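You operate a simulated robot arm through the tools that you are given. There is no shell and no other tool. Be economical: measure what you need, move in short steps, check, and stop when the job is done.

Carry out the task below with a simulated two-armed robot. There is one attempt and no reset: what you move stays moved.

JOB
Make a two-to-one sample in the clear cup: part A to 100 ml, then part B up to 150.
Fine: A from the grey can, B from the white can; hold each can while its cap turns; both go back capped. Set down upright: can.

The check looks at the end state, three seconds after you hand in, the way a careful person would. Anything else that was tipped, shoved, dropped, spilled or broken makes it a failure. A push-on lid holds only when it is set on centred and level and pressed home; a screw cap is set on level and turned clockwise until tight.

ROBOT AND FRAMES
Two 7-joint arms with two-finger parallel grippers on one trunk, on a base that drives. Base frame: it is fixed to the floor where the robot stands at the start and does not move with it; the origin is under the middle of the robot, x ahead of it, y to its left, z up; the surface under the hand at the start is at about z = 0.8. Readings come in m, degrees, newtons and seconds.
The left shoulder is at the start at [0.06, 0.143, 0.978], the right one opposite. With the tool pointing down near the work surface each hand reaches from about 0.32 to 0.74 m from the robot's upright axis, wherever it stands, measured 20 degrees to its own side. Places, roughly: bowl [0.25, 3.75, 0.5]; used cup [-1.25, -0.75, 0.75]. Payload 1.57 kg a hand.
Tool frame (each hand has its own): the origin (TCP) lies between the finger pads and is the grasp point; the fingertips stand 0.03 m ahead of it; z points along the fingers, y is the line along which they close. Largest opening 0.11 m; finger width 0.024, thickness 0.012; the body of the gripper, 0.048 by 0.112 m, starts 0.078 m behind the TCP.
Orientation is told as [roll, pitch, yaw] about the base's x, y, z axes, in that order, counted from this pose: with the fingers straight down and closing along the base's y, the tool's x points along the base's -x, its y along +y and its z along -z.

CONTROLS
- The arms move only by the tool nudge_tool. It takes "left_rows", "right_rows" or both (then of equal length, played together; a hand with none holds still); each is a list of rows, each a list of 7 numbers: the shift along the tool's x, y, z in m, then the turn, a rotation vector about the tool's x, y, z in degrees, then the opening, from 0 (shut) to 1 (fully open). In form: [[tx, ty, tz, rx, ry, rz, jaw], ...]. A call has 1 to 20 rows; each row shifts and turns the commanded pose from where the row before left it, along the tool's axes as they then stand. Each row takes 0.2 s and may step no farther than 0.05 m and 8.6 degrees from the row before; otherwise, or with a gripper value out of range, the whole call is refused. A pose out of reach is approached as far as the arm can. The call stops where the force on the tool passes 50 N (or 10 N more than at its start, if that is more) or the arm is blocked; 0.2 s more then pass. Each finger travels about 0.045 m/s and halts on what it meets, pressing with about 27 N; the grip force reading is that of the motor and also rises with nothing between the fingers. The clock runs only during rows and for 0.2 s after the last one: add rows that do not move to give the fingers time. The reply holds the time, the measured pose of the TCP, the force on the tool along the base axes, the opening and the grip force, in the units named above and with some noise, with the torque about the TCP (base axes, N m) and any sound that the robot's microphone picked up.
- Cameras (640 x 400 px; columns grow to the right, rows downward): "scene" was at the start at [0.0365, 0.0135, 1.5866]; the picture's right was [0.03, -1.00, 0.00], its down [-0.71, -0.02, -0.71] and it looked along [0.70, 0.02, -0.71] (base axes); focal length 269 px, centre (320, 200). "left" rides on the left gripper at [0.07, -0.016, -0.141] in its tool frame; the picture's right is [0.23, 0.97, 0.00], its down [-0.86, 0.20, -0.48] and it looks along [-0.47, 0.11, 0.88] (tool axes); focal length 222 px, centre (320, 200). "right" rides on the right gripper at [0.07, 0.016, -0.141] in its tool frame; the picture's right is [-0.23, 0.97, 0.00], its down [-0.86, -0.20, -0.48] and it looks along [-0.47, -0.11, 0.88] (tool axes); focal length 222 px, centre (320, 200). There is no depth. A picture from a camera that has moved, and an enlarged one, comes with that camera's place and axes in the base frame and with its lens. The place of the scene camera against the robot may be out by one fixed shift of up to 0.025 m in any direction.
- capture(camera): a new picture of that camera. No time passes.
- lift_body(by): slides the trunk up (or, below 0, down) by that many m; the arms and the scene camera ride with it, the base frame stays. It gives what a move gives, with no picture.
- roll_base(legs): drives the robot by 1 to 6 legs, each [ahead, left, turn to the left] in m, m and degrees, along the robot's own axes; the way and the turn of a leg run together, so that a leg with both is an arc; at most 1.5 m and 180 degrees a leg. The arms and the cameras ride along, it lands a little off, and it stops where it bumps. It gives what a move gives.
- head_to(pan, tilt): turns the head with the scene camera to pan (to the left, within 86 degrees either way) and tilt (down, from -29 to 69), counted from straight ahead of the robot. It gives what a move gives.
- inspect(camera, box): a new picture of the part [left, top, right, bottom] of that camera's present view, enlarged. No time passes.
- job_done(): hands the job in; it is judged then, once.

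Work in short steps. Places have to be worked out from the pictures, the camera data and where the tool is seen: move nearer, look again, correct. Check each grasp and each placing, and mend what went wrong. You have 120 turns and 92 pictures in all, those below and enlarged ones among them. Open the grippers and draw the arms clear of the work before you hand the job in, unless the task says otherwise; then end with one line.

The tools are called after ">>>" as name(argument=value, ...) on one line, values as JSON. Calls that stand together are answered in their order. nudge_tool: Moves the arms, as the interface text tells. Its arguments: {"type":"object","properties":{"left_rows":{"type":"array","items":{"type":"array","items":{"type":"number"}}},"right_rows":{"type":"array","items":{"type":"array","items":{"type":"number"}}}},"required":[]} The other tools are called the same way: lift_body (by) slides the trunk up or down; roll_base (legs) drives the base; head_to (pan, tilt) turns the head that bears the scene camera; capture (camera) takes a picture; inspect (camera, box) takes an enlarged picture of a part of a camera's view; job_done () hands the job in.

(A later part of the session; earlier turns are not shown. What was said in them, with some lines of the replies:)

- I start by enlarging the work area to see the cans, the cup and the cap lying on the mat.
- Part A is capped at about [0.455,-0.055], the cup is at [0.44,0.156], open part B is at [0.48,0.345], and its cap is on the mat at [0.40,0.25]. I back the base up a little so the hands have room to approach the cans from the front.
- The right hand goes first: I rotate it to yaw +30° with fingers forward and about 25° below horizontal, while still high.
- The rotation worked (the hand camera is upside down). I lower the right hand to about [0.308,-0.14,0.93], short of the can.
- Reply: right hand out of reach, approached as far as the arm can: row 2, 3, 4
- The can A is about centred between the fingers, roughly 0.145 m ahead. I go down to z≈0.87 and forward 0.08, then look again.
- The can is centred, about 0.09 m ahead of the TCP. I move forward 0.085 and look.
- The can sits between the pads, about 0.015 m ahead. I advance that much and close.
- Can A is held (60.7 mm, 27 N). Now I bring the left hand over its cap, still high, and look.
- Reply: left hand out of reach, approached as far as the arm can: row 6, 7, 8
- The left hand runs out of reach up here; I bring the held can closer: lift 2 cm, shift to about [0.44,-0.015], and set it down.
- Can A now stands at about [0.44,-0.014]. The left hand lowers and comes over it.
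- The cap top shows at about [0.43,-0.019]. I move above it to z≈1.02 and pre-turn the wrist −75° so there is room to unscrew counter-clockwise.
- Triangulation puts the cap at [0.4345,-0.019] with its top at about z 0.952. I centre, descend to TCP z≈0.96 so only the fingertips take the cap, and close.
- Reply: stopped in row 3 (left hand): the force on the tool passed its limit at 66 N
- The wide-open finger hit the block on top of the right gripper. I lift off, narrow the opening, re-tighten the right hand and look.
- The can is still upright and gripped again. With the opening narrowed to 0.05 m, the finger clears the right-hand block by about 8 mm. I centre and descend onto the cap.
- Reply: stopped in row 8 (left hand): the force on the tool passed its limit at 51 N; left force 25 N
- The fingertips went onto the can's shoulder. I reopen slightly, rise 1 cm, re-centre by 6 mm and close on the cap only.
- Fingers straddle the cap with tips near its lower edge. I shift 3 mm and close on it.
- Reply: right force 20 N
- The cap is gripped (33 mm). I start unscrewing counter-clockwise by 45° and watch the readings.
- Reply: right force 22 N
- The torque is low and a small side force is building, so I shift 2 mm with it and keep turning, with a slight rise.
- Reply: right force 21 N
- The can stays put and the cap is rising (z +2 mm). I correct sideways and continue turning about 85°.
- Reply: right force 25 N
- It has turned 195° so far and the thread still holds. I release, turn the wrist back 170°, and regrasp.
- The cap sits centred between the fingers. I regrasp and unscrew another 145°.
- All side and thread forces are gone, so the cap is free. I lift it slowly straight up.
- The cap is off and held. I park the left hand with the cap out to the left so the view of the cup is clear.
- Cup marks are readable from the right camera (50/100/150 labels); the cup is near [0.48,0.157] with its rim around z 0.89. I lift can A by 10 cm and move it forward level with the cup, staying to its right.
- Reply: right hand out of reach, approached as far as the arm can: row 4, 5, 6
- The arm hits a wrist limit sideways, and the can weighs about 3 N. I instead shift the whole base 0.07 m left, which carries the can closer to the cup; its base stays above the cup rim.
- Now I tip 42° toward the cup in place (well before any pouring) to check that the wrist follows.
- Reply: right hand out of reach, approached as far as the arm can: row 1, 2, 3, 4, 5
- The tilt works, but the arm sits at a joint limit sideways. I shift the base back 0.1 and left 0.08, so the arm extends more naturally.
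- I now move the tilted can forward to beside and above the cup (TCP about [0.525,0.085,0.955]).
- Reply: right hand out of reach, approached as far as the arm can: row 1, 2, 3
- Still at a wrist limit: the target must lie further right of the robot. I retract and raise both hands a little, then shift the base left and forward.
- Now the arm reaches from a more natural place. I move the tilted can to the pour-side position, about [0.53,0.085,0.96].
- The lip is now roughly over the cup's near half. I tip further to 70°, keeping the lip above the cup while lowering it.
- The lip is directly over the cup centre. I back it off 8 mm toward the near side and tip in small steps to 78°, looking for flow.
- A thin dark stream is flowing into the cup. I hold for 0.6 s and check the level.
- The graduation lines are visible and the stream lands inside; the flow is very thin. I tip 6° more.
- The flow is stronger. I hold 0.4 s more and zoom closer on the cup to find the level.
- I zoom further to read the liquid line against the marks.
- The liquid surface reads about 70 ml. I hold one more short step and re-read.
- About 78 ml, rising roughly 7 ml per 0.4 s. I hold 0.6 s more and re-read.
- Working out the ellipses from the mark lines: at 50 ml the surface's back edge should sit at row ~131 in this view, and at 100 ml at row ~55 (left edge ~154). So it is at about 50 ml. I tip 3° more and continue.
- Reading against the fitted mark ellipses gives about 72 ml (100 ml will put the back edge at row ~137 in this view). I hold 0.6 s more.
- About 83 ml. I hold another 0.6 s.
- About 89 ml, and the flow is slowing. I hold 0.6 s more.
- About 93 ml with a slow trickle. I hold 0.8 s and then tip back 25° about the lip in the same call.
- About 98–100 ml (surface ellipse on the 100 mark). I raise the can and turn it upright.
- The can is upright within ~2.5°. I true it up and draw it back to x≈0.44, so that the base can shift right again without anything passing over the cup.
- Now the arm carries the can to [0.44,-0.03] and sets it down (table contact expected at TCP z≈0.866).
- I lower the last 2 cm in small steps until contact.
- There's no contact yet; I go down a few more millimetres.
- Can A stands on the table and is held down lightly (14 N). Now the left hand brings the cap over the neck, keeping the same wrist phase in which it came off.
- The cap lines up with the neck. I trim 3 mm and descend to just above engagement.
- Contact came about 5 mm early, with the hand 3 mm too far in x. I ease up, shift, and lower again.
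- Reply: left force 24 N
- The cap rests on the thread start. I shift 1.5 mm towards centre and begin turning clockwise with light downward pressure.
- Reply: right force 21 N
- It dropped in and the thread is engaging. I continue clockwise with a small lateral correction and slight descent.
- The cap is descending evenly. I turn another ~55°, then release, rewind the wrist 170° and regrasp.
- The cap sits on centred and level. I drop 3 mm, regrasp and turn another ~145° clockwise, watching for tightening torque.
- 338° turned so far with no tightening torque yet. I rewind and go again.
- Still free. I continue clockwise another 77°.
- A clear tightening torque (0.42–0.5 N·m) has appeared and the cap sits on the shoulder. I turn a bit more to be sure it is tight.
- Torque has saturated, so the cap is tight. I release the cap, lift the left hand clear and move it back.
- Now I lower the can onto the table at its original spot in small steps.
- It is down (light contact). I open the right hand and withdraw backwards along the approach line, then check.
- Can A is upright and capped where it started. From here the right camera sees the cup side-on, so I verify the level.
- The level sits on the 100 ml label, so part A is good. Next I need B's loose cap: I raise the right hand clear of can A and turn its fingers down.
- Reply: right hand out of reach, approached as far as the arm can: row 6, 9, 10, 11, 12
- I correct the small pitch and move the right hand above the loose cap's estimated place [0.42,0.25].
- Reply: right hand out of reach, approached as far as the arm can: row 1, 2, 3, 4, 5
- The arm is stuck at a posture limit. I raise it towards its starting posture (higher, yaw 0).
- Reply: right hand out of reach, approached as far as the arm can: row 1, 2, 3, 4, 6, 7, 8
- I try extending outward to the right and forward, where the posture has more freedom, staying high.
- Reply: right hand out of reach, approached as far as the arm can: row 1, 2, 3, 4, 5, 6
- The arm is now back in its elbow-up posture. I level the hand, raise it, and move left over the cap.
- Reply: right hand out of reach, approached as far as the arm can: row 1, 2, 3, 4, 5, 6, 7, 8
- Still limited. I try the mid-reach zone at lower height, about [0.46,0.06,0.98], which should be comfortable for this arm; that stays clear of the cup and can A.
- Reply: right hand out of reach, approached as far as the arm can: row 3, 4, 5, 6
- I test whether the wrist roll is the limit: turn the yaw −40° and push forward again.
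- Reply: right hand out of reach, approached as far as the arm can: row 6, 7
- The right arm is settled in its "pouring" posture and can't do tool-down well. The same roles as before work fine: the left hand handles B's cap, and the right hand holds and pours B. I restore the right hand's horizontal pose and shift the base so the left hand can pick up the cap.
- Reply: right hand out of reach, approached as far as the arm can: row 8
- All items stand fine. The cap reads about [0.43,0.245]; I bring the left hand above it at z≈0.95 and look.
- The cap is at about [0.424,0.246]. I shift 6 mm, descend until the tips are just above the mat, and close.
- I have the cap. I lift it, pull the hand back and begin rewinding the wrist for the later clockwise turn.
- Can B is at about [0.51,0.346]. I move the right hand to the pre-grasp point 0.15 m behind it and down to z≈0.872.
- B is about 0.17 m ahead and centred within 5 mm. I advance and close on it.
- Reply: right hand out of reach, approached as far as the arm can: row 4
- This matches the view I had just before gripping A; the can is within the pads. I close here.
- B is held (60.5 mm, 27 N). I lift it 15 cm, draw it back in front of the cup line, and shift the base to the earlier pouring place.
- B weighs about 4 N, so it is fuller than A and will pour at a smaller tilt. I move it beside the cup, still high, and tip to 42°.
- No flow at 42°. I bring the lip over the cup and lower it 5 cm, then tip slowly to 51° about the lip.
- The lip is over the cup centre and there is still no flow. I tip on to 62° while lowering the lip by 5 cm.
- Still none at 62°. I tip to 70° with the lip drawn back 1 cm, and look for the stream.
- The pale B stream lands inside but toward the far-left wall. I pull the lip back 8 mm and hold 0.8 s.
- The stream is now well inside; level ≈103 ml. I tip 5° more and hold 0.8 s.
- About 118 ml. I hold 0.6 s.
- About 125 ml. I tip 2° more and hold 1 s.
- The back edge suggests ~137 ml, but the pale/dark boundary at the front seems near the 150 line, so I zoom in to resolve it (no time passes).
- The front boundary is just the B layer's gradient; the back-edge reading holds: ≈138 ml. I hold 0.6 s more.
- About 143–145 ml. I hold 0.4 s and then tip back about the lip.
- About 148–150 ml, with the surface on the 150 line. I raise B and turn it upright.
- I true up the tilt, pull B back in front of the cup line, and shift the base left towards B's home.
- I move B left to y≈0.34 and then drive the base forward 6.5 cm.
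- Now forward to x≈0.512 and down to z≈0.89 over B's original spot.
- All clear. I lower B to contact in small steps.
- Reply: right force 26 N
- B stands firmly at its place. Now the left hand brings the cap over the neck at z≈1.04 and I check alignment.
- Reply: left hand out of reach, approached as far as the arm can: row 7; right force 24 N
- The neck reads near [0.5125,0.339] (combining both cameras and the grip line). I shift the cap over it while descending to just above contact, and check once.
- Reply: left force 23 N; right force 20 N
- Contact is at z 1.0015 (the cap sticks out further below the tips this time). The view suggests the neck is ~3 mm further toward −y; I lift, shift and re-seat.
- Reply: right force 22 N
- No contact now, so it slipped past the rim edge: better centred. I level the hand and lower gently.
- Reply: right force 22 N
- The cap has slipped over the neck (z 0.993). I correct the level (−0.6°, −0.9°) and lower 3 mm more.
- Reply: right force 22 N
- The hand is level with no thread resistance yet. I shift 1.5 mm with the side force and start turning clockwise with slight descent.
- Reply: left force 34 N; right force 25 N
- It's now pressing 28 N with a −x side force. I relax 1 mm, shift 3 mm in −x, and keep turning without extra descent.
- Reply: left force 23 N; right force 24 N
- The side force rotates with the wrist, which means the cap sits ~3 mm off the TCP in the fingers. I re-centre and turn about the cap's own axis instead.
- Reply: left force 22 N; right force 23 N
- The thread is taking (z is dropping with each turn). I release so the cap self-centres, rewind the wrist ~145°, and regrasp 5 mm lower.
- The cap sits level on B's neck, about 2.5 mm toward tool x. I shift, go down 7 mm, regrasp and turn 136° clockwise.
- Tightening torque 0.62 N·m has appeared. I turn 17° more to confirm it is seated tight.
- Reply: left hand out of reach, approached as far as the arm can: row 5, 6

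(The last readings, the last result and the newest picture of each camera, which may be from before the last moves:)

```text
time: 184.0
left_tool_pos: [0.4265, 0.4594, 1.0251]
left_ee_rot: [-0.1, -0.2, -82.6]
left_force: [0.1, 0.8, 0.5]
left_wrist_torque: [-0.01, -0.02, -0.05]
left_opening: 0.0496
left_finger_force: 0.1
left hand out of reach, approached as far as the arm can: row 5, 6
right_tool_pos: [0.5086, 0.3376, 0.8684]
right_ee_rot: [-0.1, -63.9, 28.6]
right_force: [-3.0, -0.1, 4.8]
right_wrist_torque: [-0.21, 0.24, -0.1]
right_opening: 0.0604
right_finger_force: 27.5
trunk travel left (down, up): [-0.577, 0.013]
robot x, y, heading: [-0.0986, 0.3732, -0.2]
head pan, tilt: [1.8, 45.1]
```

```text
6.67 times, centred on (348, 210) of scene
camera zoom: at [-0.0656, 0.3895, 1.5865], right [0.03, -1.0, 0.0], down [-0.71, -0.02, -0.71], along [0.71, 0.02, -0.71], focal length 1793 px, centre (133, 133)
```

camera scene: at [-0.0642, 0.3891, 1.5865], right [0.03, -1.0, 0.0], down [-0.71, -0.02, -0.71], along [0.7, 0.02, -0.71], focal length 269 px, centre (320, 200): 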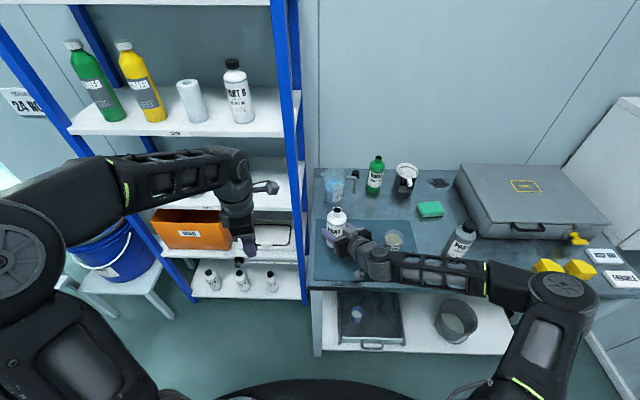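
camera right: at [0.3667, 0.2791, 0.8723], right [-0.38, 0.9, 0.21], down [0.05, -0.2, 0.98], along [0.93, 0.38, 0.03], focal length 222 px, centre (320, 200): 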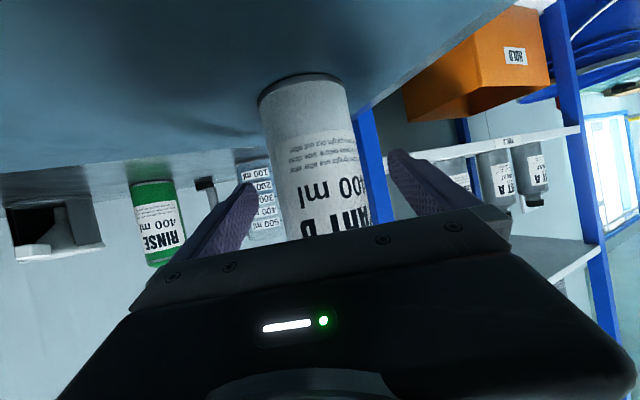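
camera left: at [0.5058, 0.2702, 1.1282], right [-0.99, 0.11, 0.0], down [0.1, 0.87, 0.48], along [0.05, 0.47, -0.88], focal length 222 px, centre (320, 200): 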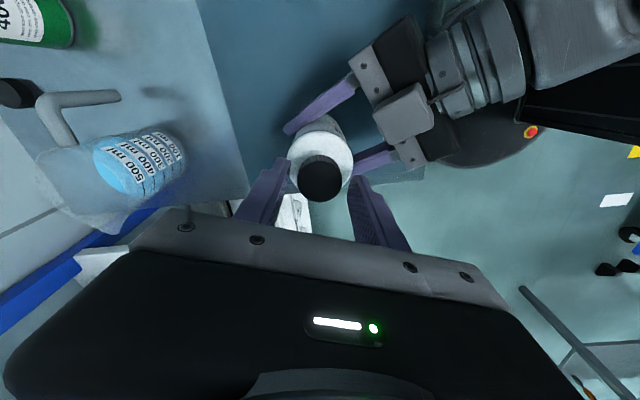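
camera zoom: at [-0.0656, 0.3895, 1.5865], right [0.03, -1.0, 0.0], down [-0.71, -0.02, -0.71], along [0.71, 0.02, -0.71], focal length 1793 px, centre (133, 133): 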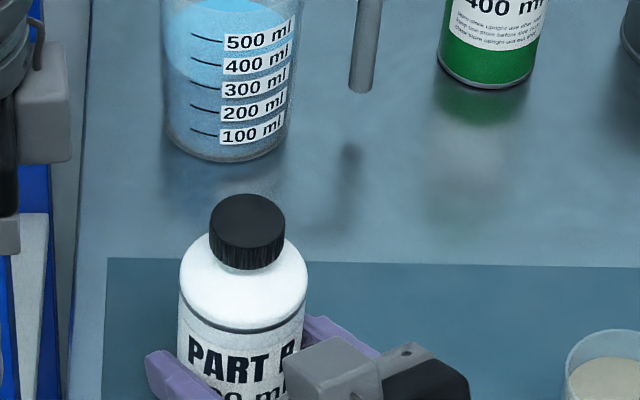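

B's cap is flush and level on the shoulder. I open the right hand and withdraw backwards from B.

>>> nudge_tool(right_rows=[[0, 0, 0, 0, 0, 0, 0.7], [0, 0, 0, 0, 0, 0, 0.95], [0, 0, 0, 0, 0, 0, 0.95], [0, 0, 0, 0, 0, 0, 0.95], [0, 0, 0, 0, 0, 0, 0.95], [0.0132, 0, -0.027, 0, 0, 0, 0.95], [0.0132, 0, -0.027, 0, 0, 0, 0.95], [0.0132, 0, -0.027, 0, 0, 0, 0.95], [0.0132, 0, -0.027, 0, 0, 0, 0.95], [0, 0, 0, 0, 0, 0, 0.95]])

>>> inspect(camera="right", box=[60, 80, 400, 292])

```text
time: 186.2
left_tool_pos: [0.4266, 0.4594, 1.0258]
left_ee_rot: [-0.2, -0.2, -82.7]
left_force: [0.6, 0.9, -0.5]
left_wrist_torque: [0.0, -0.01, 0.01]
left_opening: 0.0495
left_finger_force: 0.0
right_tool_pos: [0.4009, 0.2802, 0.8679]
right_ee_rot: [-0.1, -63.9, 28.7]
right_force: [-0.8, -0.9, -0.5]
right_wrist_torque: [-0.01, -0.01, 0.0]
right_opening: 0.1044
right_finger_force: 0.0
trunk travel left (down, up): [-0.577, 0.013]
robot x, y, heading: [-0.1002, 0.3694, -0.2]
head pan, tilt: [1.8, 45.1]
```

```text
1.88 times, centred on (230, 186) of right
camera zoom: at [0.2561, 0.22, 0.8669], right [-0.38, 0.9, 0.2], down [0.05, -0.2, 0.98], along [0.92, 0.38, 0.03], focal length 418 px, centre (489, 226)
```

zoom: 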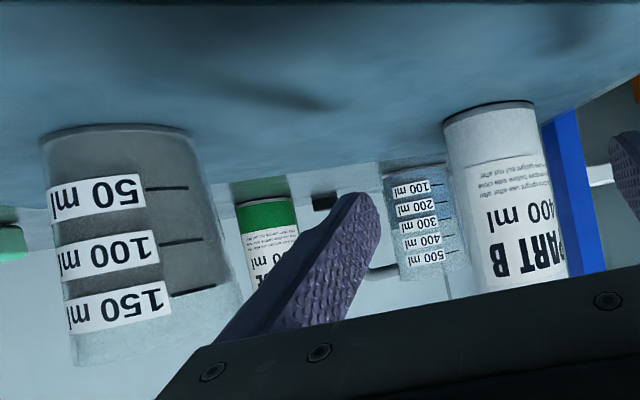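

Both cans look right. I use one enlarged side view to confirm the final level against the 150 line.

>>> inspect(camera="right", box=[120, 200, 192, 260])

```text
6.67 times, centred on (156, 230) of right
camera zoom: at [0.2561, 0.22, 0.8669], right [-0.38, 0.9, 0.2], down [0.05, -0.2, 0.98], along [0.92, 0.38, 0.03], focal length 1481 px, centre (1413, 0)
```

zoom: 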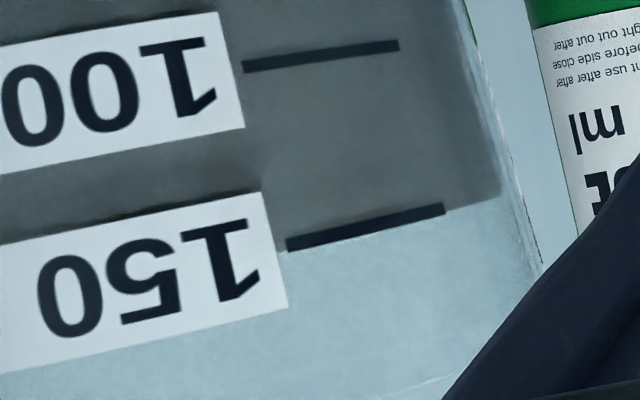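

The level sits exactly on the 150 line. I lift the right hand and back the robot away so both arms are clear.

>>> nudge_tool(right_rows=[[-0.0337, 0, -0.0164, 0, 0, 0, 0.95], [-0.0337, 0, -0.0164, 0, 0, 0, 0.95], [-0.0337, 0, -0.0164, 0, 0, 0, 0.95]], left_rows=[[0, 0, 0, 0, 0, 0, 0.8], [0, 0, 0, 0, 0, 0, 0.8], [0, 0, 0, 0, 0, 0, 0.8]])

>>> roll_base(legs=[[-0.2, 0, 0]])

>>> capture(camera="scene")

```text
time: 187.0
left_tool_pos: [0.4265, 0.461, 1.0248]
left_ee_rot: [-0.1, 0.0, -82.6]
left_force: [0.2, -0.2, -0.3]
left_wrist_torque: [0.01, -0.04, -0.01]
left_opening: 0.0878
left_finger_force: 0.1
right_tool_pos: [0.4008, 0.2807, 0.9809]
right_ee_rot: [0.0, -63.9, 28.5]
right_force: [0.5, -0.3, -0.4]
right_wrist_torque: [-0.02, -0.02, -0.01]
right_opening: 0.1045
right_finger_force: 0.0
trunk travel left (down, up): [-0.577, 0.013]
robot x, y, heading: [-0.1012, 0.375, -0.2]
head pan, tilt: [1.8, 45.1]
```

```text
time: 188.6
left_tool_pos: [0.2246, 0.4621, 1.0253]
left_ee_rot: [0.0, -0.1, -82.5]
left_force: [-0.5, 0.4, 0.6]
left_wrist_torque: [0.03, -0.03, 0.02]
left_opening: 0.0881
left_finger_force: 0.0
right_tool_pos: [0.1999, 0.28, 0.9811]
right_ee_rot: [0.0, -64.0, 28.8]
right_force: [-0.3, 0.5, 0.5]
right_wrist_torque: [0.01, 0.02, -0.02]
right_opening: 0.1044
right_finger_force: 0.1
trunk travel left (down, up): [-0.577, 0.013]
robot x, y, heading: [-0.2987, 0.3829, -0.1]
head pan, tilt: [1.8, 45.1]
```

```text
0 pictures are left
camera scene: at [-0.2669, 0.39, 1.5866], right [0.03, -1.0, 0.0], down [-0.71, -0.02, -0.71], along [0.71, 0.02, -0.71], focal length 269 px, centre (320, 200)
```

scene: 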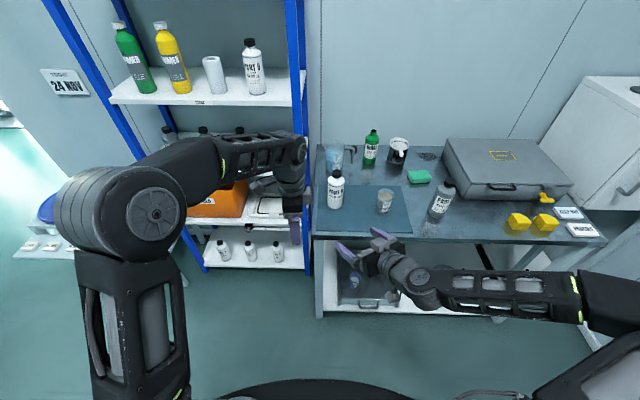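

Everything stands upright, both cans are capped at their places, the cup is at 150 ml and both arms are clear. I hand the job in.

>>> job_done()

```text
The job is handed in.
```

The cup holds about 100 ml of part A topped up with part B to the 150 ml line. Both cans are capped tight and standing upright where they started, and nothing was knocked over or spilled.
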